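You operate a simulated robot arm through the tools that you are given. There is no shell and no other tool. Be economical: measure what you need, move in short steps, check, and stop when the job is done.

You run a simulated robot arm. Do the job below in one go: nothing can be reset, and whatever is moved stays where it is left.

Task
Tip the red bits into the regrind tub, then brush the dustpan clean.
Fine: tip them out of the dustpan, set it back where it stood, brush it there with the blue brush, and put the brush back. What is to be rubbed or washed off counts as gone when no trace of it is left.
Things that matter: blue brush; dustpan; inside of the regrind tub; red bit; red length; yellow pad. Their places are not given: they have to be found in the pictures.

Only the result counts: the job must be done as asked and must still hold three seconds after the hand-in. Knocking over, shifting, dropping, spilling or breaking anything else fails it.

Robot
A 6-joint arm with a three-finger gripper, fixed in place. Base frame: the origin is at the foot of the arm, x ahead of it, y to its left, z up. Lengths are in mm, angles in rad, forces in N, time in s.
Its first joint turns from -2.897 to 2.897 rad. Payload 4.89 kg.
Tool frame: the origin (TCP) lies between the finger pads and is the grasp point; the fingertips stand 30 mm ahead of it; z points along the fingers, y is the line along which they close. The gripper opens to 164 mm. The gripper's body begins 125 mm behind the TCP.
Orientation is that of the tool frame in the base frame, as a unit quaternion [x, y, z, w]. With the fingers straight down and closing along the base's y, the tool's x points along the base's -x, its y along +y and its z along -z.

Tools
- The arm moves only by the tool send_rows. Its argument "series" is one flat list of numbers, 7 for each row, row after row: the turn, a rotation vector about the base's x, y, z in degrees, then the shift along the base's x, y, z in mm, then the gripper command, from -1 (fully open) to 1 (shut), values between in proportion. In form: [wx, wy, wz, x, y, z, hand, wx, wy, wz, x, y, z, hand, ...]. A call has 1 to 12 rows; each row is the pose to reach, as a shift and turn from the pose commanded when the call began. Rows are played at 5 a second. More than 50 mm and 0.15 rad between two rows, or a gripper value outside its range, and nothing of the call is played. Where a pose cannot be reached the arm comes as near as it can. A force on the tool above 40 N (or 10 N above the force at the start of the call, whichever is more), or a blocked arm, ends the call early, and 0.2 s more pass. The fingers move at their own pace (about 108 mm/s each) and stop on an object; they squeeze with about 24 N. The grip force told is the motor's: it shows also when the fingers shut on nothing. Time passes only in rows, and 0.2 s behind the last, so rows that repeat a pose let the fingers close. The reply holds the time, the measured pose of the TCP, the force on the tool along the base axes, the opening and the grip force, in the units named above and with some noise, with the torque about the TCP (base axes, N m) and any sound that the robot's microphone picked up.
- Cameras (640 x 400 px; columns grow to the right, rows downward): "scene" is fixed at [51.6, 656.1, 1631.1]; the picture's right is [-0.36, -0.93, 0.00], its down [-0.60, 0.23, -0.76] and it looks along [0.71, -0.27, -0.65] (base axes); focal length 364 px, centre (320, 200). "wrist" rides on the gripper at [76, -2, -152] in the tool frame; the picture's right is [0.02, 1.00, 0.00], its down [-0.88, 0.02, -0.47] and it looks along [-0.47, 0.01, 0.88] (tool axes); focal length 247 px, centre (320, 200).
- camera(camera): a new picture of that camera. It takes no simulated time.
- raise_lower(by): slides the trunk up (or, below 0, down) by that many mm; the arm rides with it, the base frame stays. It gives what a move gives, with no picture.
- probe_pixels(camera, pixels): for up to 12 pixels [column, row] of the newest picture of that camera ("zoom" is the newest enlarged one), the place [x, y, z] in the base frame of the surface seen there, good to about 2 mm, but the place of the scene camera against the robot may be out by one fixed shift of up to 12 mm in any direction. It takes no simulated time.
- zoom(camera, box): a new picture of the part [left, top, right, bottom] of that camera's present view, enlarged. It takes no simulated time.
- finish_job(): hands the job in; it is judged then, once.

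Keep the steps short. Do not move on a guess: measure, check each grasp and each placing, and mend mistakes. In all there are 80 turns and 46 pictures (those below and enlarged ones count). Leave the gripper open and the arm clear of the work at the hand-in unless told otherwise, and finish with a single line.

The tools are called after "Request:" as name(argument=value, ...) on one line, values as JSON. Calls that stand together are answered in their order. send_rows: Moves the arm, as the interface text tells. Its arguments: {"type":"object","properties":{"series":{"type":"array","items":{"type":"number"}}},"required":["series"]} The other tools are called the same way: raise_lower (by) slides the trunk up or down; camera (camera) takes a picture; probe_pixels (camera, pixels) gives the place of the surface under pixels of a picture; zoom (camera, box) takes an enlarged picture of a part of a camera's view; finish_job () hands the job in.

At the start:

```text
t: 0.0
ee_pos: [569.0, 399.5, 1201.2]
tcp_rot: [0.0, 1.0, 0.0, 0.0]
wrist_force: [-0.3, 0.4, -0.2]
ft_torque: [-0.01, -0.01, -0.01]
gripper_width: 164.2
gripper_force: 0.1
trunk travel left (down, up): [-175.0, 215.0]
```

scene: 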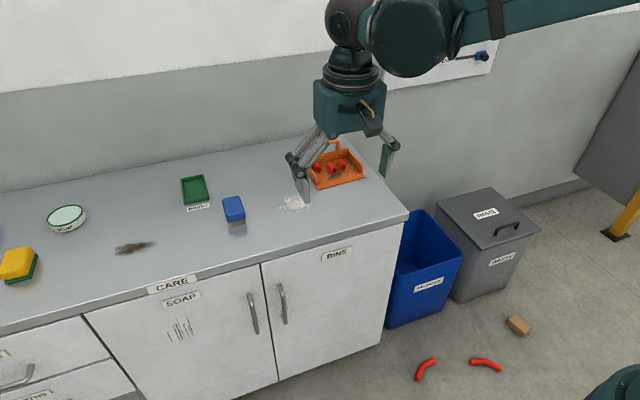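
wrist: 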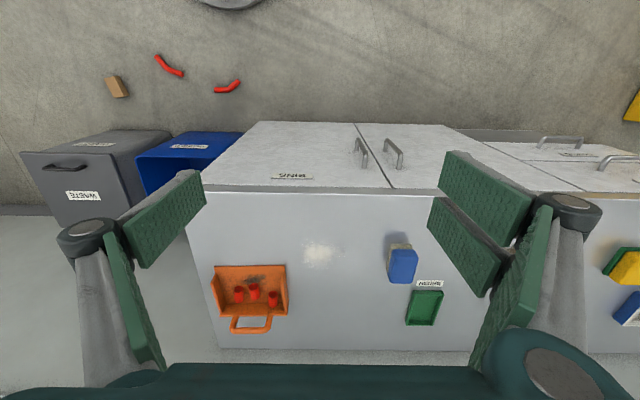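

I see an orange dustpan with red bits at about (335,168), a blue brush at (233,210), and blue and grey bins on the floor. I'll enlarge these areas to read the labels and shapes.

Request:
zoom(camera="scene", box=[270, 130, 400, 220])

Request:
zoom(camera="scene", box=[370, 170, 560, 390])

Request:
zoom(camera="wrist", box=[190, 220, 470, 360])

```text
4.44 times, centred on (335, 175) of scene
```

zoom: 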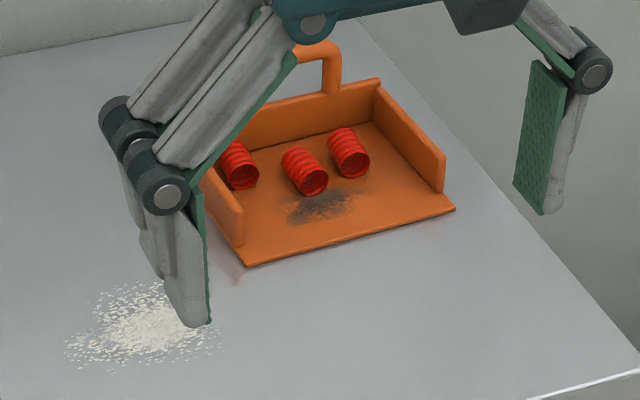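

```text
1.82 times, centred on (465, 280) of scene
```

zoom: 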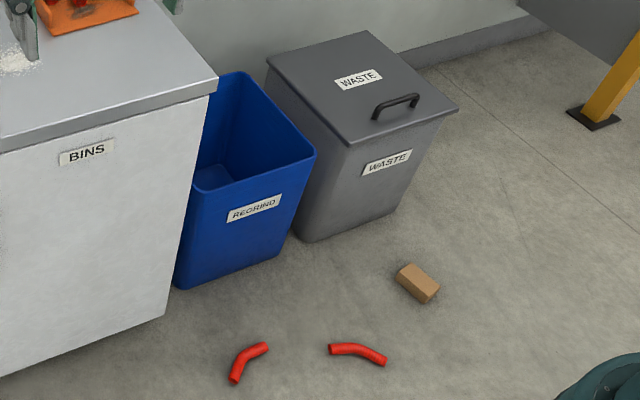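

```text
2.29 times, centred on (330, 290) of wrist
```

zoom: 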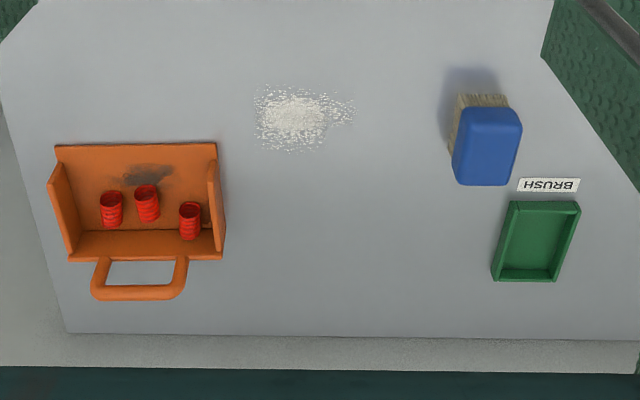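

I'll get places for the dustpan, tub, brush and tray. First a fresh zoom on the brush and tray, and probes on the scene picture.

Request:
zoom(camera="scene", box=[165, 160, 265, 250])

Request:
probe_pixels(camera="scene", pixels=[[407, 212], [434, 212], [462, 250], [415, 240], [388, 327], [415, 287], [300, 205], [428, 365], [486, 364], [341, 138], [15, 262], [370, 240]])

Request:
probe_pixels(camera="wrist", pixels=[[215, 265], [285, 266], [217, 312], [286, 315], [250, 331], [235, 331], [267, 331], [250, 315], [239, 306], [254, 303], [273, 309], [254, 299]])

Request:
probe_pixels(camera="wrist", pixels=[[403, 268], [393, 272], [414, 270], [390, 296], [412, 299], [402, 244], [390, 264], [424, 308], [410, 325], [433, 325], [430, 283], [317, 252]])

```text
4.44 times, centred on (215, 205) of scene
```

zoom: 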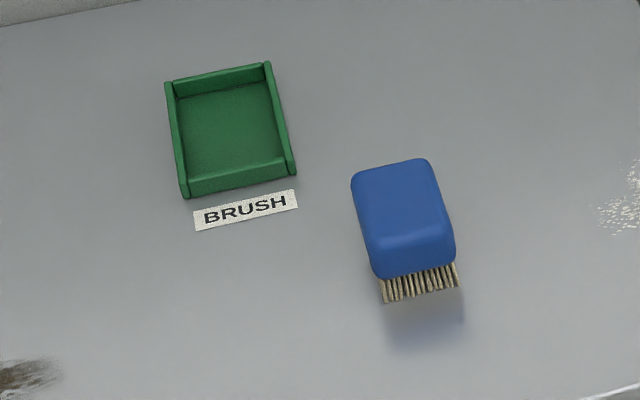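

```text
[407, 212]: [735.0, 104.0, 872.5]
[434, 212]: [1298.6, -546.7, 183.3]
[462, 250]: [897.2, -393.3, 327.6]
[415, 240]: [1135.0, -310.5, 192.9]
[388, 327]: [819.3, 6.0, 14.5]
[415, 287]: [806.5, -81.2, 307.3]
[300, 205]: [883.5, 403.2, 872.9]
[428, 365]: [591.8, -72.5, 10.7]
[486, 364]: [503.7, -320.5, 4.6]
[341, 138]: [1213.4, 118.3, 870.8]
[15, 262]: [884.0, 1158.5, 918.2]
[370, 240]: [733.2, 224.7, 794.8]
```

```text
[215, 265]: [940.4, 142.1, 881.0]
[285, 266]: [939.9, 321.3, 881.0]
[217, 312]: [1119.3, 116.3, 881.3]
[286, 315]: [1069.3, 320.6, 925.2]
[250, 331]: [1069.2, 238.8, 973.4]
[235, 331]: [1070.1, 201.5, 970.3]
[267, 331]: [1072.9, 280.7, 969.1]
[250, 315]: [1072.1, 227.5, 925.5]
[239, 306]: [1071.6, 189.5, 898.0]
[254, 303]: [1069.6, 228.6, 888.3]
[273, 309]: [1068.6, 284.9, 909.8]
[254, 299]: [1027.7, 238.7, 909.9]
```

```text
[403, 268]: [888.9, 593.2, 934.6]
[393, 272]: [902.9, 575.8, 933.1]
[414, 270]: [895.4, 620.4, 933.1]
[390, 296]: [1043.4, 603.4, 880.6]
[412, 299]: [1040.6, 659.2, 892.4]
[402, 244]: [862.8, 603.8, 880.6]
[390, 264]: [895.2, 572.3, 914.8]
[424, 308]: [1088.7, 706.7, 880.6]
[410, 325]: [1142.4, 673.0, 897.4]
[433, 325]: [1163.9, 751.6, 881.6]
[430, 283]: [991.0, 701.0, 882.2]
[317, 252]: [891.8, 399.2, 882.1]
```

The counter is at z≈881 by the wrist camera, and the scene camera reads about 8 mm low. I'll now measure the tub rim and look closer at the brush and tray.

Request:
probe_pixels(camera="scene", pixels=[[461, 253], [460, 258], [426, 212], [414, 210], [396, 274], [400, 276], [440, 232], [412, 270], [430, 263], [450, 257], [420, 300], [488, 190]])

Request:
zoom(camera="wrist", box=[370, 230, 450, 340])

Request:
zoom(camera="wrist", box=[10, 110, 250, 260])

```text
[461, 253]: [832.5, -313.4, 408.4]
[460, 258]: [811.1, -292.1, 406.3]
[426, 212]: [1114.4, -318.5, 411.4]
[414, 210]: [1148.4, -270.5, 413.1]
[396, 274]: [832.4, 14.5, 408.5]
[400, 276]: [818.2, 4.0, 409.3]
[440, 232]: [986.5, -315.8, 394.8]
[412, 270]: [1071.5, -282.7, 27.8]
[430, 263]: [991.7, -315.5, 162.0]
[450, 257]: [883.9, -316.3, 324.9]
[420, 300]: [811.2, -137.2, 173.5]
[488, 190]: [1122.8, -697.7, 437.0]
```

```text
3.64 times, centred on (410, 285) of wrist
```

zoom: 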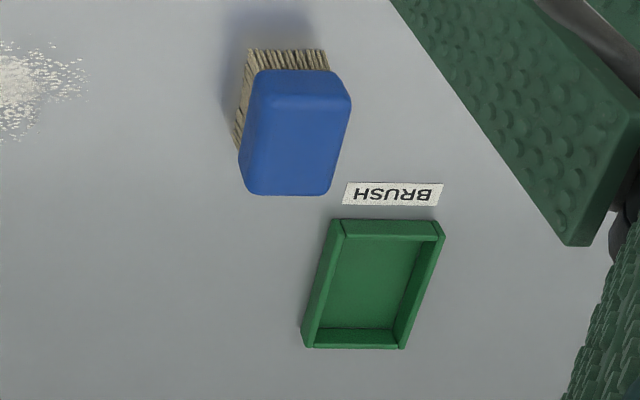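

```text
2.67 times, centred on (130, 185) of wrist
```

zoom: 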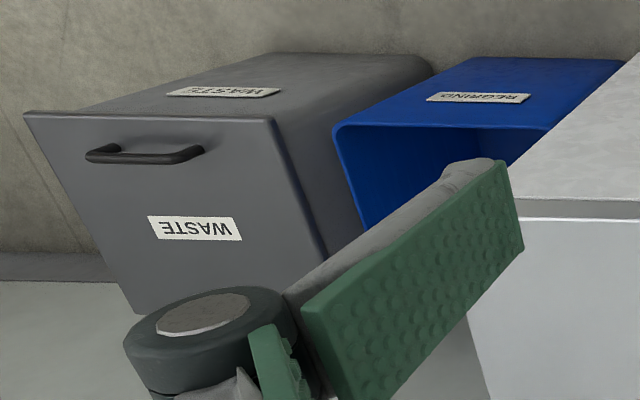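

The tub rim spans about x 815–1150, y 15 to −318, z≈418. I'll move the open hand forward above the dustpan at about the same height for a close view.

Request:
send_rows(series=[0, 0, 0, 45, -20, 0, -1, 0, 0, 0, 90, -40, 0, -1, 0, 0, 0, 135, -60, 0, -1, 0, 0, 0, 180, -80, 0, -1, 0, 0, 0, 225, -100, 0, -1, 0, 0, 0, 270, -120, 0, -1, 0, 0, 0, 315, -140, 0, -1, 0, 0, 0, 360, -160, 0, -1])

Request:
camera(camera="wrist")

```text
t: 1.8
ee_pos: [927.1, 242.5, 1201.5]
tcp_rot: [-0.001, 1.0, -0.001, 0.0]
wrist_force: [-1.4, 0.4, 0.0]
ft_torque: [-0.16, -0.26, 0.0]
gripper_width: 163.8
gripper_force: 0.2
trunk travel left (down, up): [-175.0, 215.0]
```

```text
37 pictures are left
```

wrist: 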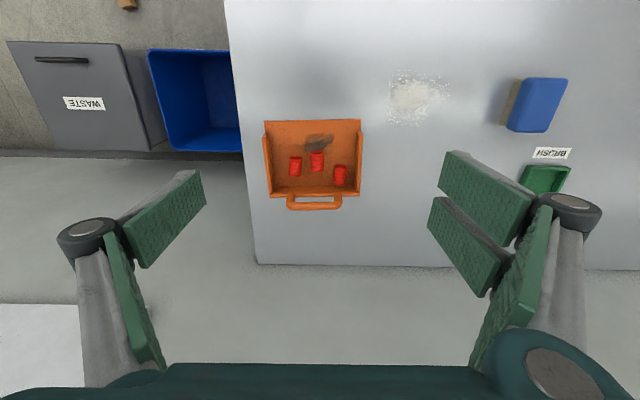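

Request:
probe_pixels(camera="wrist", pixels=[[315, 207], [289, 199], [290, 206], [341, 199], [338, 206], [315, 203], [264, 122], [360, 121], [272, 195], [358, 195], [315, 193], [320, 142]])

Request:
zoom(camera="wrist", box=[255, 110, 375, 220])

Request:
probe_pixels(camera="zoom", pixels=[[120, 330], [130, 338], [400, 330], [395, 335], [270, 352], [270, 340], [370, 315], [155, 318], [480, 340], [140, 325], [390, 320], [300, 120]])

```text
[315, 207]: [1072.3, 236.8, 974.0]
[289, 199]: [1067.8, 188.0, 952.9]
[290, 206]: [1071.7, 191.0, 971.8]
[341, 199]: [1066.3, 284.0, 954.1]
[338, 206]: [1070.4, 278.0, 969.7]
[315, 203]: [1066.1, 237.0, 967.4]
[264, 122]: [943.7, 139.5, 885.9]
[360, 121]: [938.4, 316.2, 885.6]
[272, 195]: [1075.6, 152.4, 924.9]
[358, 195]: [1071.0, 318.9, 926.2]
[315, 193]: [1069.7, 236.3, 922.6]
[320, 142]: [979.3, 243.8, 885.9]
```

```text
3.64 times, centred on (315, 165) of wrist
```

zoom: 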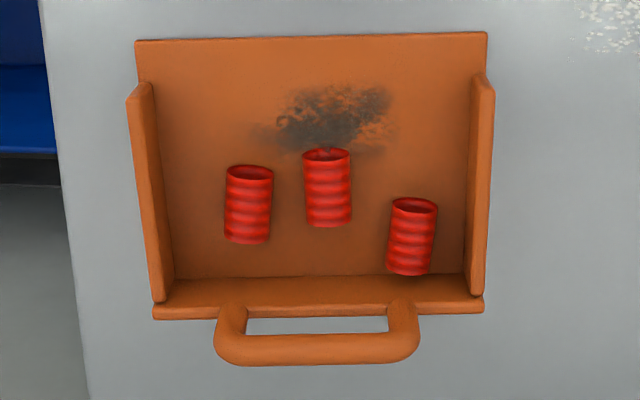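

```text
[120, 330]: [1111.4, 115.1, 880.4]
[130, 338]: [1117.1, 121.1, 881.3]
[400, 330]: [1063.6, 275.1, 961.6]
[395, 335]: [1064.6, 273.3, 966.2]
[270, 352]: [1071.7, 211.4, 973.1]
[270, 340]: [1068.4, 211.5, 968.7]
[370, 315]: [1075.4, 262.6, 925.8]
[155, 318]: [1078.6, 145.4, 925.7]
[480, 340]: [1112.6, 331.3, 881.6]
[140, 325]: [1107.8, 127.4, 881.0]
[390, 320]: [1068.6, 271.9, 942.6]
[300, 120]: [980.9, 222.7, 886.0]
```

The handle stands upright: legs at y≈188 and 284, x≈1071, top z≈974, above the back wall top at z≈926. I'll grip it across y. First move above it and stop about 60 mm over the grasp height.

Request:
send_rows(series=[0, 0, 0.5, 48, -2, 0, -1, 0, 0, 1, 96, -4, 0, -1, 0, 0, 1.5, 144, -6, 0, -1, 0, 0, 1.5, 144, -6, -45, -1, 0, 0, 1.5, 144, -6, -90, -1, 0, 0, 1.5, 144, -6, -135, -1, 0, 0, 1.5, 144, -6, -165, -1, 0, 0, 1.5, 144, -6, -165, -1])

Request:
camera(camera="wrist")

```text
t: 3.6
ee_pos: [1072.9, 235.5, 1035.8]
tcp_rot: [-0.013, 1.0, -0.001, 0.0]
wrist_force: [0.2, 0.1, 0.1]
ft_torque: [0.0, 0.04, 0.0]
gripper_width: 164.0
gripper_force: 0.0
trunk travel left (down, up): [-175.0, 215.0]
```

```text
35 pictures are left
```

wrist: 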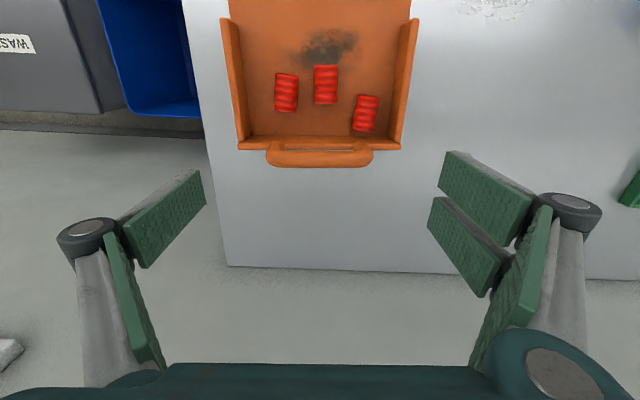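

Alignment is good: the handle is centred between the fingers at (320,157). I'll descend to z≈960 and close.

Request:
send_rows(series=[0, 0, 0, -1, 0.5, -40, -1, 0, 0, 0, -1, 0.5, -75, -1, 0, 0, 0, -1, 0.5, -75, -1, 0, 0, 0, -1, 0.5, -75, 1, 0, 0, 0, -1, 0.5, -75, 1, 0, 0, 0, -1, 0.5, -75, 1, 0, 0, 0, -1, 0.5, -75, 1])

Request:
camera(camera="wrist")

```text
t: 5.2
ee_pos: [1071.3, 235.0, 960.9]
tcp_rot: [-0.013, 1.0, -0.001, 0.0]
wrist_force: [1.5, -0.4, 8.4]
ft_torque: [-0.06, 0.07, -0.28]
gripper_width: 103.1
gripper_force: 24.2
trunk travel left (down, up): [-175.0, 215.0]
```

```text
34 pictures are left
```

wrist: 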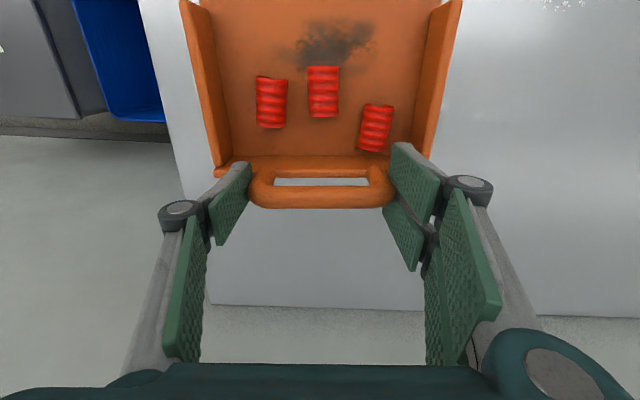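

The handle is gripped at 103 mm. I'll test-lift 20 mm and check that the pan stays level.

Request:
send_rows(series=[0, 0, 0, 0, 0, 5, 1, 0, 0, 0, 0, 0, 12, 1, 0, 0, 0, 0, 0, 20, 1, 0, 0, 0, 0, 0, 20, 1])

Request:
camera(camera="wrist")

Request:
probe_pixels(camera="wrist", pixels=[[250, 20], [390, 20], [300, 120], [240, 145], [400, 145], [320, 10], [320, 160], [320, 150]])

```text
t: 6.2
ee_pos: [1071.5, 233.5, 981.5]
tcp_rot: [-0.013, 1.0, 0.0, 0.0]
wrist_force: [0.4, 0.0, -0.9]
ft_torque: [-0.02, -0.06, 0.0]
gripper_width: 103.6
gripper_force: 23.4
trunk travel left (down, up): [-175.0, 215.0]
```

```text
33 pictures are left
```

wrist: 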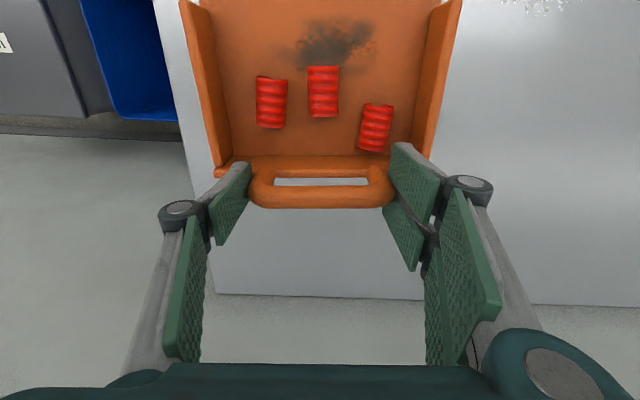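

```text
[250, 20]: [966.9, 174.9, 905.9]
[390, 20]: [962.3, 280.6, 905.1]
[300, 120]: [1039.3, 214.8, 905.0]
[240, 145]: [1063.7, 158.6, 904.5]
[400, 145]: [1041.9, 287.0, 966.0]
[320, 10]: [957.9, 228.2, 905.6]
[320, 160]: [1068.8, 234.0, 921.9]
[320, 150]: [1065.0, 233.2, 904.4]
```

The pan lifts rigidly and level. I'll raise it further and carry it gently to the right (−y).

Request:
send_rows(series=[0, 0, 0, 0, 0, 20, 1, 0, 0, 0, 0, 0, 45, 1, 0, 0, 0, 0, 0, 65, 1, 0, 0, 0, -2, -10, 75, 1, 0, 0, 0, -6, -30, 80, 1, 0, 0, 0, -12, -60, 80, 1, 0, 0, 0, -18, -90, 80, 1, 0, 0, 0, -24, -120, 80, 1, 0, 0, 0, -30, -150, 80, 1, 0, 0, 0, -36, -180, 80, 1, 0, 0, 0, -40, -200, 80, 1, 0, 0, 0, -41, -208, 80, 1])

Request:
send_rows(series=[0, 0, 0, -3, -10, 0, 1, 0, 0, 0, -8, -30, 0, 1, 0, 0, 0, -15, -60, 0, 1, 0, 0, 0, -22, -90, 0, 1, 0, 0, 0, -29, -115, 0, 1, 0, 0, 0, -36, -140, 0, 1, 0, 0, 0, -43, -158, 0, 1, 0, 0, 0, -50, -168, 0, 1, 0, 0, 0, -56, -174, 0, 1, 0, 0, 0, -61, -176, 0, 1, 0, 0, 0, -64, -176, 0, 1, 0, 0, 0, -65, -176, 0, 1])

Request:
camera(camera="wrist")

Request:
camera(camera="scene")

```text
t: 8.8
ee_pos: [1030.7, 24.3, 1060.7]
tcp_rot: [-0.013, 1.0, 0.0, 0.0]
wrist_force: [-0.6, -0.5, -0.7]
ft_torque: [0.04, -0.08, -0.03]
gripper_width: 103.2
gripper_force: 24.3
trunk travel left (down, up): [-175.0, 215.0]
```

```text
t: 11.4
ee_pos: [966.6, -149.9, 1059.6]
tcp_rot: [-0.013, 1.0, 0.0, 0.0]
wrist_force: [0.6, -0.1, -2.1]
ft_torque: [-0.03, -0.09, 0.02]
gripper_width: 103.3
gripper_force: 23.9
trunk travel left (down, up): [-175.0, 215.0]
```

```text
32 pictures are left
```

wrist: 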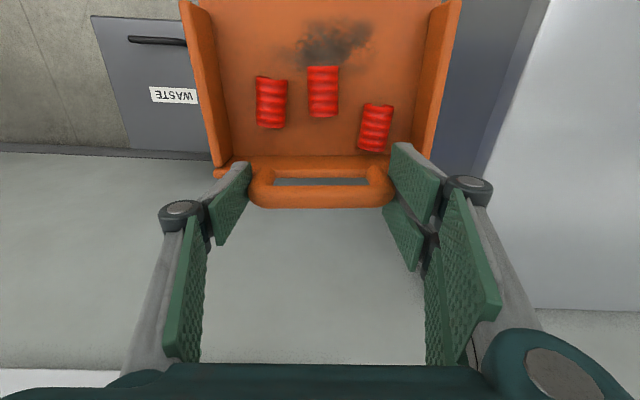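

```text
31 pictures are left
```

scene: 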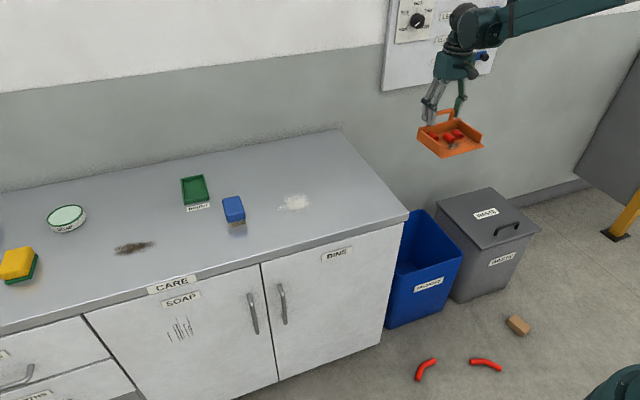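

The bits are still in the pan, now above the tub. I'll lower toward the tub in stages.

Request:
send_rows(series=[0, 0, 0, 0, 0, -10, 1, 0, 0, 0, 0, 0, -35, 1, 0, 0, 0, 0, 0, -70, 1, 0, 0, 0, 0, 0, -105, 1, 0, 0, 0, 0, 0, -140, 1, 0, 0, 0, 0, 0, -175, 1, 0, 0, 0, 0, 0, -210, 1, 0, 0, 0, 0, 0, -245, 1, 0, 0, 0, 0, 0, -275, 1, 0, 0, 0, 0, 0, -290, 1, 0, 0, 0, 0, 0, -300, 1])

Request:
camera(camera="scene")

```text
t: 13.8
ee_pos: [965.5, -150.6, 758.5]
tcp_rot: [-0.013, 1.0, 0.0, 0.0]
wrist_force: [-0.8, -0.2, -0.7]
ft_torque: [-0.01, -0.09, 0.01]
gripper_width: 103.1
gripper_force: 23.7
trunk travel left (down, up): [-175.0, 215.0]
```

```text
30 pictures are left
```

scene: 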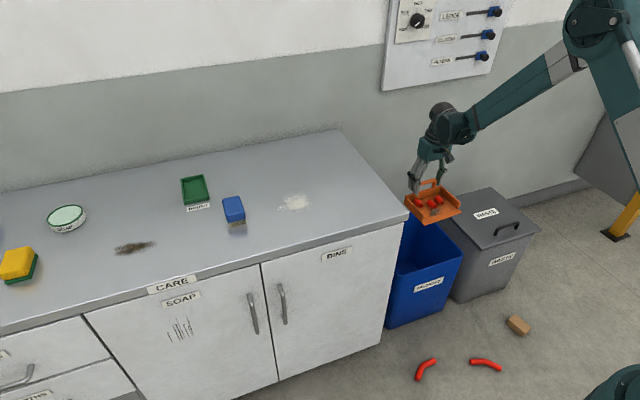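

Still secure. I'll lower another 190 mm and 34 mm forward so the tipping lip ends near rim height, and check.

Request:
send_rows(series=[0, 0, 0, 3, 0, -10, 1, 0, 0, 0, 8, 0, -35, 1, 0, 0, 0, 14, 0, -70, 1, 0, 0, 0, 20, 0, -105, 1, 0, 0, 0, 26, 0, -140, 1, 0, 0, 0, 30, 0, -165, 1, 0, 0, 0, 33, 0, -180, 1, 0, 0, 0, 34, 0, -188, 1, 0, 0, 0, 34, 0, -188, 1])

Request:
camera(camera="wrist")

Request:
camera(camera="scene")

```text
t: 15.8
ee_pos: [998.7, -150.8, 570.0]
tcp_rot: [-0.013, 1.0, 0.0, 0.0]
wrist_force: [0.8, -0.2, -2.4]
ft_torque: [-0.02, -0.07, 0.01]
gripper_width: 103.1
gripper_force: 24.2
trunk travel left (down, up): [-175.0, 215.0]
```

```text
29 pictures are left
```

wrist: 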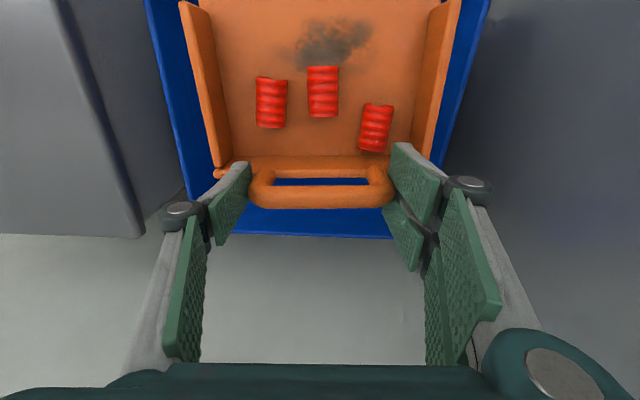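

```text
28 pictures are left
```

scene: 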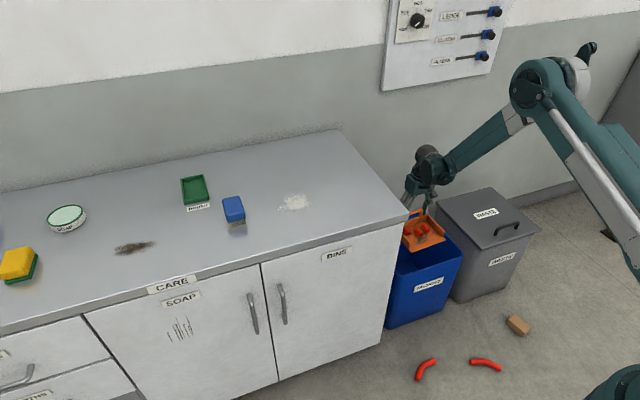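

The pan sits inside the tub outline. I'll quickly measure the rim from the wrist camera before tipping.

Request:
probe_pixels(camera="wrist", pixels=[[320, 232], [320, 222], [155, 30], [185, 150], [195, 190], [485, 20], [470, 70], [450, 140]])

```text
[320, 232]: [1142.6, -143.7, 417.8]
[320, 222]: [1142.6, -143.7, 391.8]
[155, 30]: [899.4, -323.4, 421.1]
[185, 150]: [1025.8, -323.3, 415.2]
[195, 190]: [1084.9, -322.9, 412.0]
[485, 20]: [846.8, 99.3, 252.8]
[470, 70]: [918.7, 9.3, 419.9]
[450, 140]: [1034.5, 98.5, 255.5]
```

The rim is y 9 to −323, back x≈1143, so the pan fits. Now tip the lip down gradually.

Request:
send_rows(series=[0, -8, 0, 0, 0, 0, 1, 0, -16, 0, 0, 0, 0, 1, 0, -24, 0, 0, 0, 0, 1, 0, -32, 0, 0, 0, 0, 1, 0, -40, 0, 0, 0, 0, 1, 0, -48, 0, 0, 0, 0, 1, 0, -56, 0, 0, 0, 0, 1, 0, -64, 0, 0, 0, 0, 1, 0, -70, 0, 0, 0, 0, 1, 0, -75, 0, 0, 0, 0, 1, 0, -75, 0, 0, 0, 0, 1, 0, -75, 0, 0, 0, 0, 1])

Request:
camera(camera="wrist")

Request:
zoom(camera="scene", box=[370, 170, 560, 390])

```text
t: 18.4
ee_pos: [1112.1, -178.7, 589.3]
tcp_rot: [-0.01, 0.793, -0.009, 0.609]
wrist_force: [-0.1, -0.5, -0.9]
ft_torque: [0.02, 0.07, 0.01]
gripper_width: 103.0
gripper_force: 23.4
out of reach, approached as far as the arm can: row 6, 7, 8, 9, 10, 11, 12
trunk travel left (down, up): [-175.0, 215.0]
```

```text
27 pictures are left
```

wrist: 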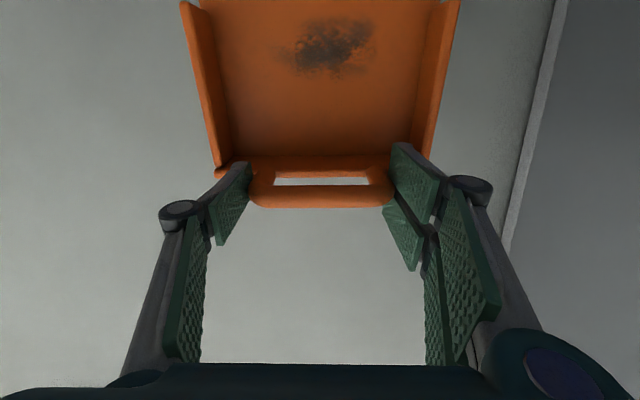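

```text
1.82 times, centred on (465, 280) of scene
```

zoom: 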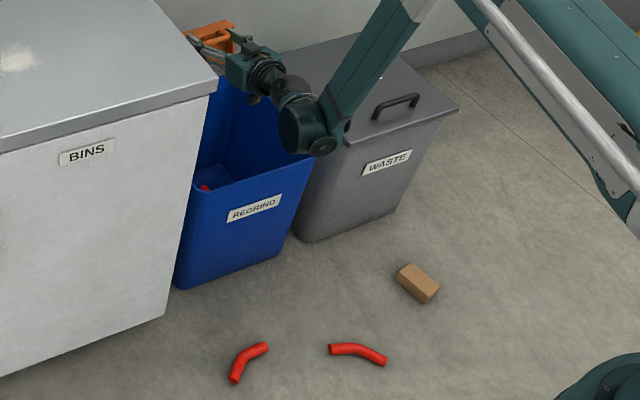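

The pan is empty, and at least one bit shows in the tub. The arm drifted outward at the end because of reach, but touched nothing. I'll tilt back level while rising.

Request:
send_rows(series=[0, 0, 0, 0, 0, 20, 1, 0, 4, 0, 0, 0, 40, 1, 0, 12, 0, 0, 0, 60, 1, 0, 20, 0, 0, 0, 80, 1, 0, 28, 0, 0, 0, 90, 1, 0, 36, 0, 0, 0, 100, 1, 0, 44, 0, 0, 0, 110, 1, 0, 52, 0, 0, 0, 120, 1, 0, 60, 0, 0, 0, 130, 1, 0, 68, 0, 0, 0, 140, 1, 0, 75, 0, 0, 0, 150, 1, 0, 75, 0, 0, 0, 160, 1])

Request:
camera(camera="wrist")

Request:
camera(camera="scene")

```text
t: 21.0
ee_pos: [1106.4, -179.6, 747.3]
tcp_rot: [-0.014, 1.0, 0.0, 0.0]
wrist_force: [-0.2, 0.0, -1.9]
ft_torque: [0.01, 0.0, 0.01]
gripper_width: 102.9
gripper_force: 24.0
trunk travel left (down, up): [-175.0, 215.0]
```

```text
25 pictures are left
```

wrist: 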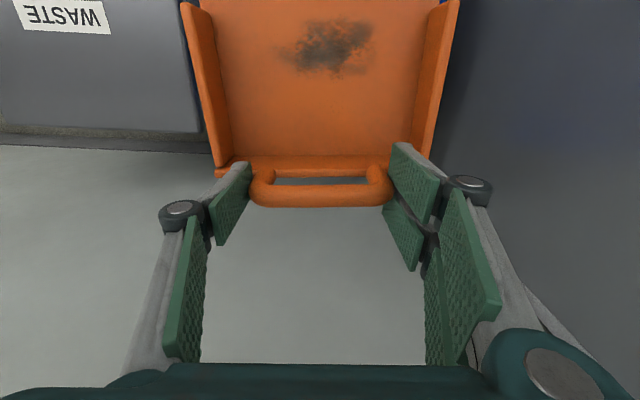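

```text
24 pictures are left
```

scene: 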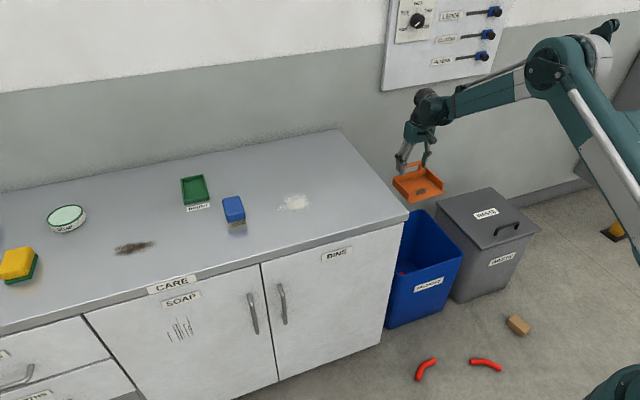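

The pan is empty and level in the grip. I'll look into the tub from the scene camera.

Request:
zoom(camera="scene", box=[375, 200, 475, 330])

```text
3.08 times, centred on (425, 265) of scene
```

zoom: 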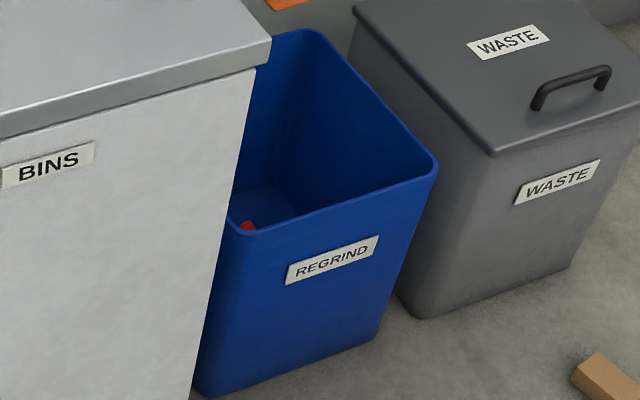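

One bit is visible and nothing has landed on the floor; I'll check the others when passing with a free hand. Now carry the pan back: rise first.

Request:
send_rows(series=[0, 0, 0, -5, 0, 45, 1, 0, 0, 0, -10, 0, 90, 1, 0, 0, 0, -15, 0, 135, 1, 0, 0, 0, -20, 0, 180, 1, 0, 0, 0, -25, 0, 225, 1, 0, 0, 0, -30, 0, 270, 1, 0, 0, 0, -34, 0, 313, 1, 0, 0, 0, -34, 40, 313, 1, 0, 0, 0, -34, 80, 313, 1, 0, 0, 0, -34, 120, 313, 1, 0, 0, 0, -34, 160, 313, 1, 0, 0, 0, -34, 200, 313, 1])

Request:
send_rows(series=[0, 0, 0, 0, 40, 0, 1, 0, 0, 0, 0, 80, 0, 1, 0, 0, 0, 0, 120, 0, 1, 0, 0, 0, 0, 160, 0, 1, 0, 0, 0, 0, 195, 0, 1, 0, 0, 0, 0, 213, 0, 1, 0, 0, 0, 0, 213, 0, 1, 0, 0, 0, 0, 213, 0, 1])

```text
t: 23.6
ee_pos: [1073.4, 20.2, 1063.5]
tcp_rot: [-0.013, 1.0, 0.0, 0.0]
wrist_force: [-1.3, -1.6, -2.6]
ft_torque: [0.27, -0.03, 0.02]
gripper_width: 103.0
gripper_force: 23.9
trunk travel left (down, up): [-175.0, 215.0]
```

```text
t: 25.4
ee_pos: [1072.7, 237.2, 1062.0]
tcp_rot: [-0.014, 1.0, 0.0, 0.0]
wrist_force: [-0.4, 0.3, -1.0]
ft_torque: [-0.02, -0.08, -0.05]
gripper_width: 103.0
gripper_force: 24.0
trunk travel left (down, up): [-175.0, 215.0]
```

Above the original spot. I'll descend with a −1, −2 mm correction and stop just above the counter, then settle.

Request:
send_rows(series=[0, 0, 0, -1, -2, -35, 1, 0, 0, 0, -1, -2, -70, 1, 0, 0, 0, -1, -2, -90, 1, 0, 0, 0, -1, -2, -96, 1, 0, 0, 0, -1, -2, -99, 1, 0, 0, 0, -1, -2, -101, 1, 0, 0, 0, -1, -2, -101, 1])

Request:
camera(camera="wrist")

Request:
probe_pixels(camera="wrist", pixels=[[250, 20], [390, 20], [300, 120], [240, 145], [320, 10], [150, 100], [480, 100]])

```text
t: 27.0
ee_pos: [1071.0, 233.6, 963.8]
tcp_rot: [-0.013, 1.0, 0.0, 0.001]
wrist_force: [0.4, 1.8, 24.5]
ft_torque: [0.72, -0.04, -0.12]
gripper_width: 103.3
gripper_force: 23.4
trunk travel left (down, up): [-175.0, 215.0]
```

```text
22 pictures are left
```

wrist: 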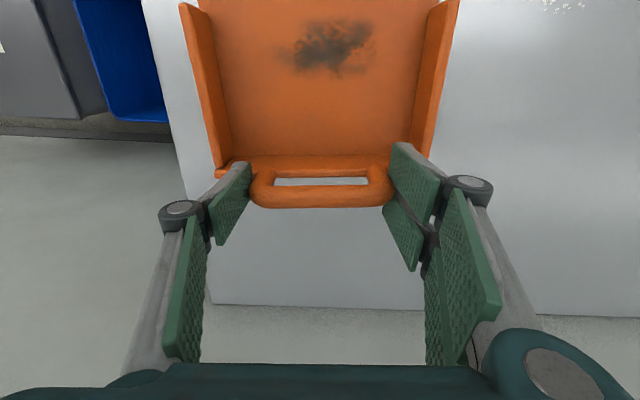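

```text
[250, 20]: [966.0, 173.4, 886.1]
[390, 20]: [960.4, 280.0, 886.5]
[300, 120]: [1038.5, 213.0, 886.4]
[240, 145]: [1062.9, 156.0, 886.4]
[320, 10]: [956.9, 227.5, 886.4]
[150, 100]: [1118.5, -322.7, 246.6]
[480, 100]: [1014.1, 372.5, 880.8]
```

The pan sits on the counter (floor z≈886, as before). I'll relieve the press by 2 mm, open, and rise.

Request:
send_rows(series=[0, 0, 0, 0, 0, 2, 1, 0, 0, 0, 0, 0, 2, -1, 0, 0, 0, 0, 0, 2, -1, 0, 0, 0, 0, 0, 2, -1, 0, 0, 0, 0, 0, 2, -1, 0, 0, 0, 0, 0, 40, -1, 0, 0, 0, 0, 0, 90, -1, 0, 0, 0, 0, 0, 135, -1])

Request:
send_rows(series=[0, 0, -0.5, -40, -20, 30, -1, 0, 0, -1.5, -80, -40, 60, -1, 0, 0, -1.5, -110, -70, 100, -1, 0, 0, -1.5, -140, -110, 100, -1, 0, 0, -1.5, -140, -110, 100, -1])

Request:
camera(camera="wrist")

Request:
probe_pixels(camera="wrist", pixels=[[320, 200], [400, 130], [250, 120]])

```text
t: 28.8
ee_pos: [1072.7, 230.3, 1098.3]
tcp_rot: [-0.013, 1.0, 0.0, 0.0]
wrist_force: [-0.2, 0.0, -0.5]
ft_torque: [-0.02, 0.11, -0.03]
gripper_width: 164.3
gripper_force: 0.0
trunk travel left (down, up): [-175.0, 215.0]
```

```text
refused: row 1 steps farther than a row can; nothing moved
```

```text
21 pictures are left
```

wrist: 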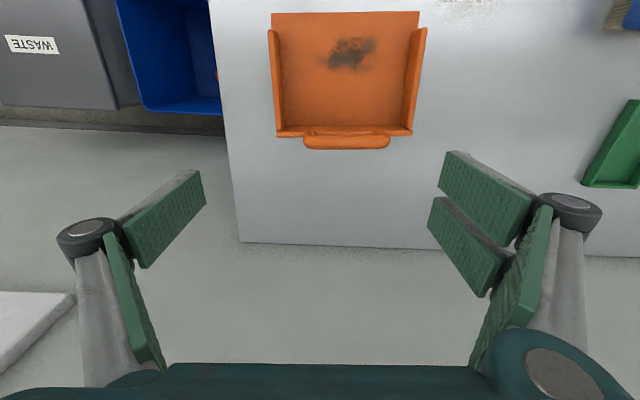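

```text
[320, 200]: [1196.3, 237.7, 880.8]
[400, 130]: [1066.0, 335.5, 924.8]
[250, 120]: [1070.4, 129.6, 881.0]
```

The second call was refused for too long a step; nothing moved. I'll check the pan's place against the original (handle 1071, 236; front corners 943.7/139.5 and 938.4/316).

Request:
probe_pixels(camera="wrist", pixels=[[275, 15], [417, 14], [346, 146], [304, 142], [389, 142], [280, 133], [411, 133], [270, 35], [424, 32], [350, 52], [376, 42], [325, 65]])

Request:
send_rows(series=[0, 0, -0.5, -30, -20, 25, -1, 0, 0, -1.5, -60, -40, 50, -1, 0, 0, -1.5, -90, -60, 75, -1, 0, 0, -1.5, -120, -90, 90, -1, 0, 0, -1.5, -140, -130, 90, -1, 0, 0, -1.5, -140, -170, 90, -1, 0, 0, -1.5, -140, -200, 90, -1, 0, 0, -1.5, -140, -200, 90, -1])

Request:
zoom(camera="wrist", box=[160, 0, 480, 200])

```text
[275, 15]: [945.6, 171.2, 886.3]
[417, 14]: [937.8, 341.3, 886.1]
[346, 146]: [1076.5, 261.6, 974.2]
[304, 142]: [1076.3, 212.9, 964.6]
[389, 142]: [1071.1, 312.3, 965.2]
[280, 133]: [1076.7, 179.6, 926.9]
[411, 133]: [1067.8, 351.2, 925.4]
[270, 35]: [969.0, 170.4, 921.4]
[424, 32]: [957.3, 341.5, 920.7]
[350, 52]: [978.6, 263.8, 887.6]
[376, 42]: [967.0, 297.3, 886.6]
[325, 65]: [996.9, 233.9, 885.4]
```

```text
t: 30.6
ee_pos: [933.4, 30.8, 1185.2]
tcp_rot: [-0.001, 1.0, -0.001, 0.0]
wrist_force: [0.2, -1.0, -0.7]
ft_torque: [0.06, 0.01, 0.0]
gripper_width: 164.1
gripper_force: 0.1
trunk travel left (down, up): [-175.0, 215.0]
```

```text
2.00 times, centred on (320, 100) of wrist
```

zoom: 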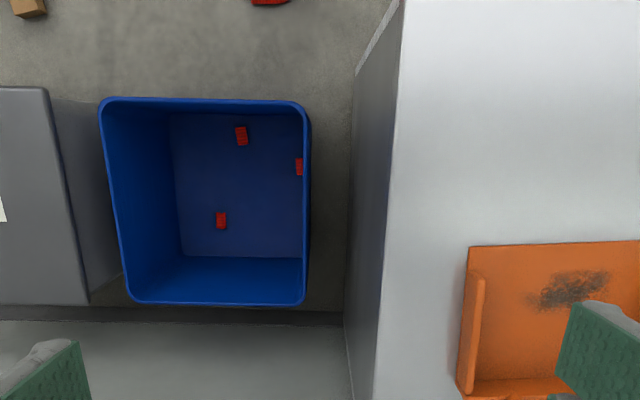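

All three bits are in the tub. However, the pan shifted about 27 mm in +y and 1° in yaw when released. I'll regrip the handle (now at 1073, 262.5) and put it back, this time with a slow, unloaded release. First go above it.

Request:
send_rows(series=[0, 0, 0.5, 24, 40, 0, -1, 0, 0, 1, 48, 80, 0, -1, 0, 0, 1.5, 72, 120, 0, -1, 0, 0, 2, 96, 160, 0, -1, 0, 0, 2.5, 120, 200, 0, -1, 0, 0, 2.5, 140, 231, 0, -1, 0, 0, 2.5, 140, 231, -45, -1, 0, 0, 2.5, 140, 231, -90, -1, 0, 0, 2.5, 140, 231, -135, -1, 0, 0, 2.5, 140, 231, -145, -1, 0, 0, 2.5, 140, 231, -145, -1])

Request:
camera(camera="wrist")

Request:
probe_pixels(camera="wrist", pixels=[[270, 150], [370, 150], [320, 160], [245, 140], [390, 140], [320, 20], [260, 130], [380, 130]])

```text
t: 33.0
ee_pos: [1072.3, 265.5, 1039.0]
tcp_rot: [-0.022, 1.0, 0.001, 0.0]
wrist_force: [0.1, 0.3, -1.2]
ft_torque: [-0.03, 0.07, -0.02]
gripper_width: 164.1
gripper_force: 0.0
trunk travel left (down, up): [-175.0, 215.0]
```

```text
19 pictures are left
```

wrist: 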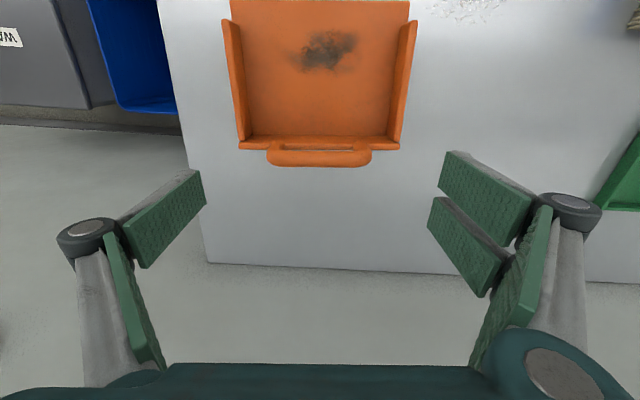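

```text
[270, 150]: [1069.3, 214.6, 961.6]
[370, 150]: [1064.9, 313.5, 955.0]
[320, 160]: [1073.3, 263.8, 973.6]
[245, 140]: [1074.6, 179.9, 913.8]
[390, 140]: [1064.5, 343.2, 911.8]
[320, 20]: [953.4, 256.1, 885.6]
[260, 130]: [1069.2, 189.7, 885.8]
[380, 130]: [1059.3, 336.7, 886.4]
```

Handle centred and aligned. Descend, close, lift slightly.

Request:
send_rows(series=[0, 0, 0, 0, -1, -40, -1, 0, 0, 0, 0, -1, -77, -1, 0, 0, 0, 0, -1, -77, -1, 0, 0, 0, 0, -1, -77, -0.4, 0, 0, 0, 0, -1, -77, -0.2, 0, 0, 0, 0, -1, -77, 1, 0, 0, 0, 0, -1, -77, 1, 0, 0, 0, 0, -1, -77, 1])

Request:
send_rows(series=[0, 0, 0, 0, 0, 8, 1, 0, 0, 0, 0, 0, 15, 1, 0, 0, 0, 0, 0, 15, 1])

```text
t: 34.8
ee_pos: [1073.2, 262.8, 962.3]
tcp_rot: [-0.022, 1.0, -0.001, 0.0]
wrist_force: [0.3, -0.3, 6.1]
ft_torque: [-0.02, 0.02, 0.11]
gripper_width: 103.2
gripper_force: 24.6
trunk travel left (down, up): [-175.0, 215.0]
```

```text
t: 35.6
ee_pos: [1072.6, 262.7, 978.1]
tcp_rot: [-0.022, 1.0, 0.0, 0.0]
wrist_force: [0.7, 0.1, -2.1]
ft_torque: [0.03, -0.08, 0.01]
gripper_width: 102.8
gripper_force: 23.6
trunk travel left (down, up): [-175.0, 215.0]
```

Held. Now shift −27.5 mm in y, yaw −1°, lower to the same grasp height.

Request:
send_rows(series=[0, 0, -0.5, -1, -10, 0, 1, 0, 0, -1, -1, -20, 0, 1, 0, 0, -1, -1, -27.5, 0, 1, 0, 0, -1, -1, -27.5, 0, 1, 0, 0, -1, -1, -27.5, -8, 1, 0, 0, -1, -1, -27.5, -13, 1, 0, 0, -1, -1, -27.5, -14, 1, 0, 0, -1, -1, -27.5, -14, 1])

Request:
camera(camera="wrist")

Request:
probe_pixels(camera="wrist", pixels=[[250, 20], [390, 20], [300, 120], [240, 145], [320, 10], [320, 160], [320, 203], [275, 203], [365, 203]])

```text
t: 37.4
ee_pos: [1071.2, 235.0, 964.5]
tcp_rot: [-0.013, 1.0, 0.0, 0.0]
wrist_force: [0.2, 0.5, -2.3]
ft_torque: [-0.04, -0.06, -0.01]
gripper_width: 103.5
gripper_force: 23.9
trunk travel left (down, up): [-175.0, 215.0]
```

```text
18 pictures are left
```

wrist: 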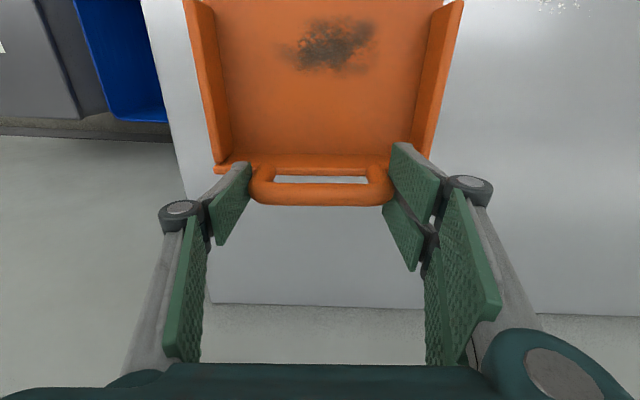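

```text
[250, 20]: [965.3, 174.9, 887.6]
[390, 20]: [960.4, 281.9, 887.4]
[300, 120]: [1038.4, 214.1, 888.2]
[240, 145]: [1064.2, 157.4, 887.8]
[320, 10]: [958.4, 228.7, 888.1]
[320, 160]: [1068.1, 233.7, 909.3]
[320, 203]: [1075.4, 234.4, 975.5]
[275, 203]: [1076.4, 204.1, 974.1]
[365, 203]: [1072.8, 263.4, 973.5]
```

The pan hovers about 1.5 mm above the counter at the right place. Lower 1.3 mm, then open in small steps.

Request:
send_rows(series=[0, 0, 0, 0, 0.5, -1.3, 1, 0, 0, 0, 0, 0.5, -1.3, -0.15, 0, 0, 0, 0, 0.5, -1.3, -0.2, 0, 0, 0, 0, 0.5, -1.3, -0.23, 0, 0, 0, 0, 0.5, -1.3, -0.25, 0, 0, 0, 0, 0.5, -1.3, -0.26, 0, 0, 0, 0, 0.5, -1.3, -0.27, 0, 0, 0, 0, 0.5, -1.3, -0.28, 0, 0, 0, 0, 0.5, -1.3, -0.29, 0, 0, 0, 0, 0.5, -1.3, -0.31, 0, 0, 0, 0, 0.5, -1.3, -0.33, 0, 0, 0, 0, 0.5, -1.3, -0.36])

Request:
camera(camera="wrist")

Request:
probe_pixels(camera="wrist", pixels=[[250, 20], [390, 20], [320, 203], [275, 203], [365, 203], [256, 185], [390, 185]])

```text
t: 40.0
ee_pos: [1071.1, 235.2, 964.4]
tcp_rot: [-0.013, 1.0, -0.001, 0.0]
wrist_force: [-0.2, 0.4, 0.3]
ft_torque: [0.01, -0.01, 0.03]
gripper_width: 111.7
gripper_force: 0.0
trunk travel left (down, up): [-175.0, 215.0]
```

```text
17 pictures are left
```

wrist: 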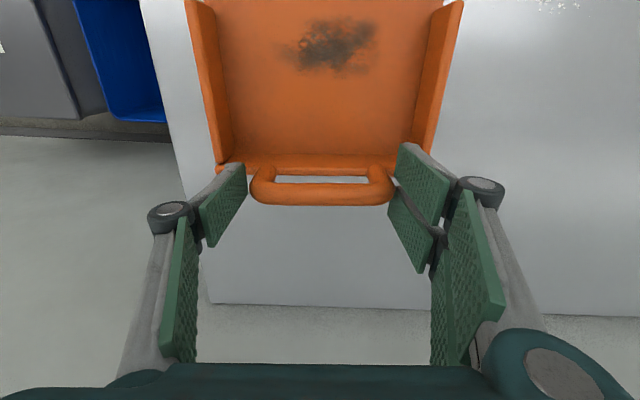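

```text
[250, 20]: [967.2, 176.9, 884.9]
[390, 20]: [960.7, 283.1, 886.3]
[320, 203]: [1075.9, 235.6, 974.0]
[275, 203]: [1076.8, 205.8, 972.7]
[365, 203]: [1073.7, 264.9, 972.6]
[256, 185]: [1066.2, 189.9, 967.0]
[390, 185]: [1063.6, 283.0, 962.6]
```

The pan stayed put (handle centre y≈235.6). I'll rise and then move to look at the brush from above.

Request:
send_rows(series=[0, 0, 0, 0, 0, 30, -0.36, 0, 0, 0, 0, 0, 75, -0.36, 0, 0, 0, 0, 0, 120, -0.36, 0, 0, -1.5, -25, 35, 136, -0.36, 0, 0, -1.5, -50, 70, 136, -0.36, 0, 0, -1.5, -75, 105, 136, -0.36, 0, 0, -1.5, -100, 140, 136, -0.36, 0, 0, -1.5, -125, 175, 136, -0.36, 0, 0, -1.5, -152, 210, 136, -0.36, 0, 0, -1.5, -180, 245, 136, -0.36, 0, 0, -1.5, -208, 280, 136, -0.36, 0, 0, -1.5, -236, 315, 136, -0.36])

Request:
send_rows(series=[0, 0, 0, -20, 30, 0, -0.36, 0, 0, 0, -35, 50, 0, -0.36, 0, 0, 0, -35, 50, 0, -0.36])

Request:
camera(camera="wrist")

```text
t: 42.6
ee_pos: [837.8, 549.8, 1099.6]
tcp_rot: [0.0, 1.0, 0.0, 0.0]
wrist_force: [1.5, -1.5, 0.3]
ft_torque: [0.24, 0.15, 0.0]
gripper_width: 111.7
gripper_force: 0.0
trunk travel left (down, up): [-175.0, 215.0]
```

```text
t: 43.4
ee_pos: [799.3, 602.6, 1100.6]
tcp_rot: [0.0, 1.0, 0.001, 0.0]
wrist_force: [-0.7, -0.5, -0.4]
ft_torque: [-0.09, -0.06, 0.01]
gripper_width: 111.5
gripper_force: 0.1
trunk travel left (down, up): [-175.0, 215.0]
```

```text
16 pictures are left
```

wrist: 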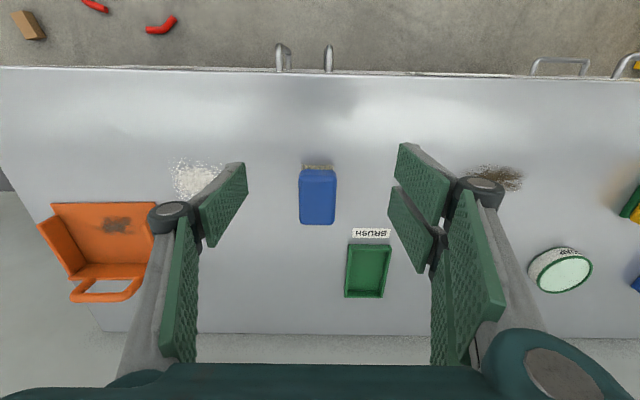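

Request:
zoom(camera="wrist", box=[270, 150, 410, 310])

Request:
probe_pixels(camera="wrist", pixels=[[318, 172], [318, 222], [301, 200], [334, 200], [318, 198], [318, 166], [302, 222], [333, 222], [302, 176], [334, 176], [370, 270], [358, 234]])

Request:
probe_pixels(camera="wrist", pixels=[[350, 247], [388, 247], [368, 247], [368, 295], [347, 293], [384, 294], [348, 270], [388, 270], [116, 285], [54, 206], [152, 206], [115, 225]])

```text
2.50 times, centred on (340, 230) of wrist
```

zoom: 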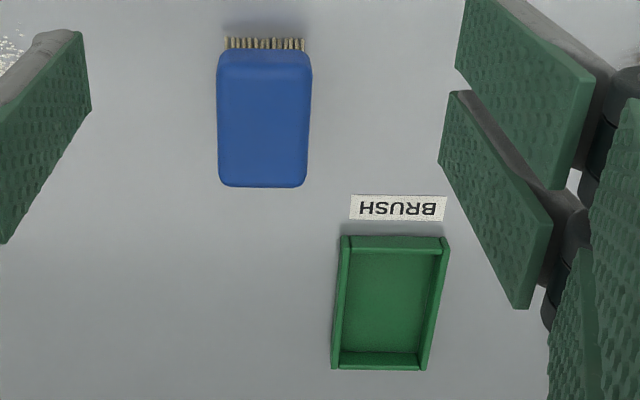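

```text
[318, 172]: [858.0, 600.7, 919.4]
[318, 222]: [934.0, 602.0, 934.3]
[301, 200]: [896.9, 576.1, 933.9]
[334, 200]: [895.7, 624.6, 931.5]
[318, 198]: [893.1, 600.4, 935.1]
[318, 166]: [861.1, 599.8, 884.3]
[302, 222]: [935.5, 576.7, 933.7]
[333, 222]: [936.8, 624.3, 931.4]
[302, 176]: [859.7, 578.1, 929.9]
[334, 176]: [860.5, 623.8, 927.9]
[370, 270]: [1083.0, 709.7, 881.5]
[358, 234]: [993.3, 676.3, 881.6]
```

```text
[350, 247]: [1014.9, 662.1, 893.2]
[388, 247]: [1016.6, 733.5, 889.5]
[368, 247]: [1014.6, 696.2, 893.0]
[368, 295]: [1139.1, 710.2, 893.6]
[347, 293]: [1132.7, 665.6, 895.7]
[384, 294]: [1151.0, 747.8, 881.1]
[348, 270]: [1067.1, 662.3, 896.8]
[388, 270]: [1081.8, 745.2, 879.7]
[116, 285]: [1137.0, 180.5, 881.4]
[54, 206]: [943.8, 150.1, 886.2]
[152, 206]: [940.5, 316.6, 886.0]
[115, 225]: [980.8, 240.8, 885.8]
```

The brush is at centre (897, 600), about 80×51 mm, top z≈934. The empty green tray labelled BRUSH has an inside of about 105×64 mm. Before deciding what "back" means, I'll see how the neighbouring items on the left are kept.

Request:
zoom(camera="scene", box=[0, 170, 250, 330])

Request:
zoom(camera="wrist", box=[500, 150, 640, 310])

```text
2.50 times, centred on (125, 250) of scene
```

zoom: 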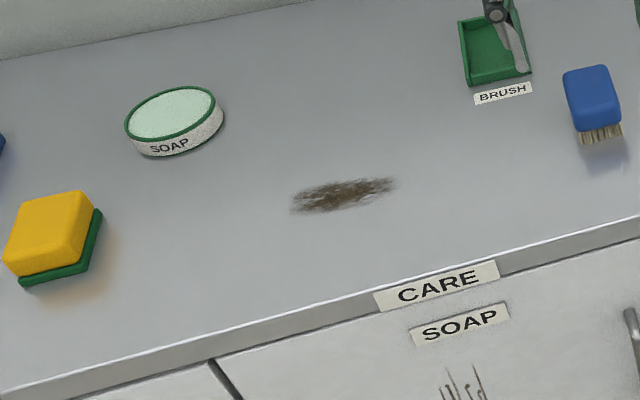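

```text
2.50 times, centred on (570, 230) of wrist
```

zoom: 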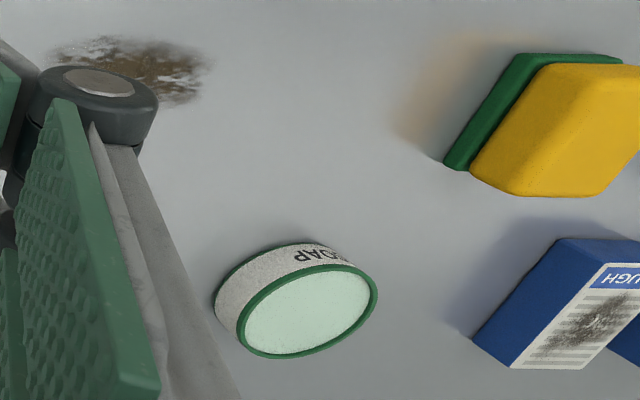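

The pad and the rough block simply stand on the counter. The instruction says "put back" and doesn't name the tray as a thing that matters, so I'll return the brush exactly where it stood: (897, 600). Now grasp it: over it, then down to z≈926.

Request:
send_rows(series=[0, 0, 0, 45, -1, 0, -0.36, 0, 0, 0, 90, -1.5, 0, -0.36, 0, 0, 0, 97.5, -1.5, -45, -0.36, 0, 0, 0, 97.5, -1.5, -90, -0.36, 0, 0, 0, 97.5, -1.5, -130, -0.36, 0, 0, 0, 97.5, -1.5, -160, -0.36, 0, 0, 0, 97.5, -1.5, -174, -0.36, 0, 0, 0, 97.5, -1.5, -174, -0.36])

Request:
camera(camera="wrist")

```text
t: 45.2
ee_pos: [895.3, 599.6, 925.6]
tcp_rot: [0.0, 1.0, 0.0, 0.0]
wrist_force: [0.2, 0.0, -0.7]
ft_torque: [-0.01, 0.01, -0.01]
gripper_width: 111.6
gripper_force: 0.0
trunk travel left (down, up): [-175.0, 215.0]
```

```text
12 pictures are left
```

wrist: 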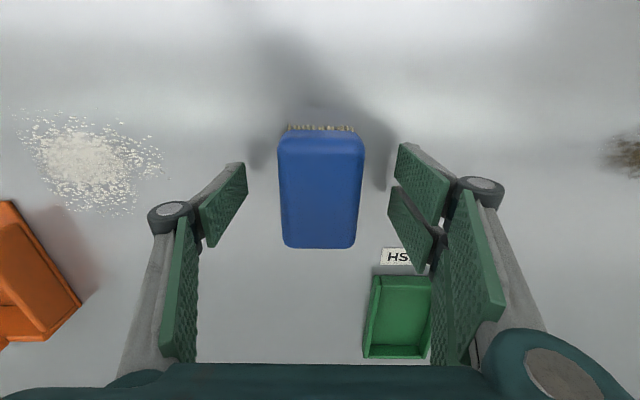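

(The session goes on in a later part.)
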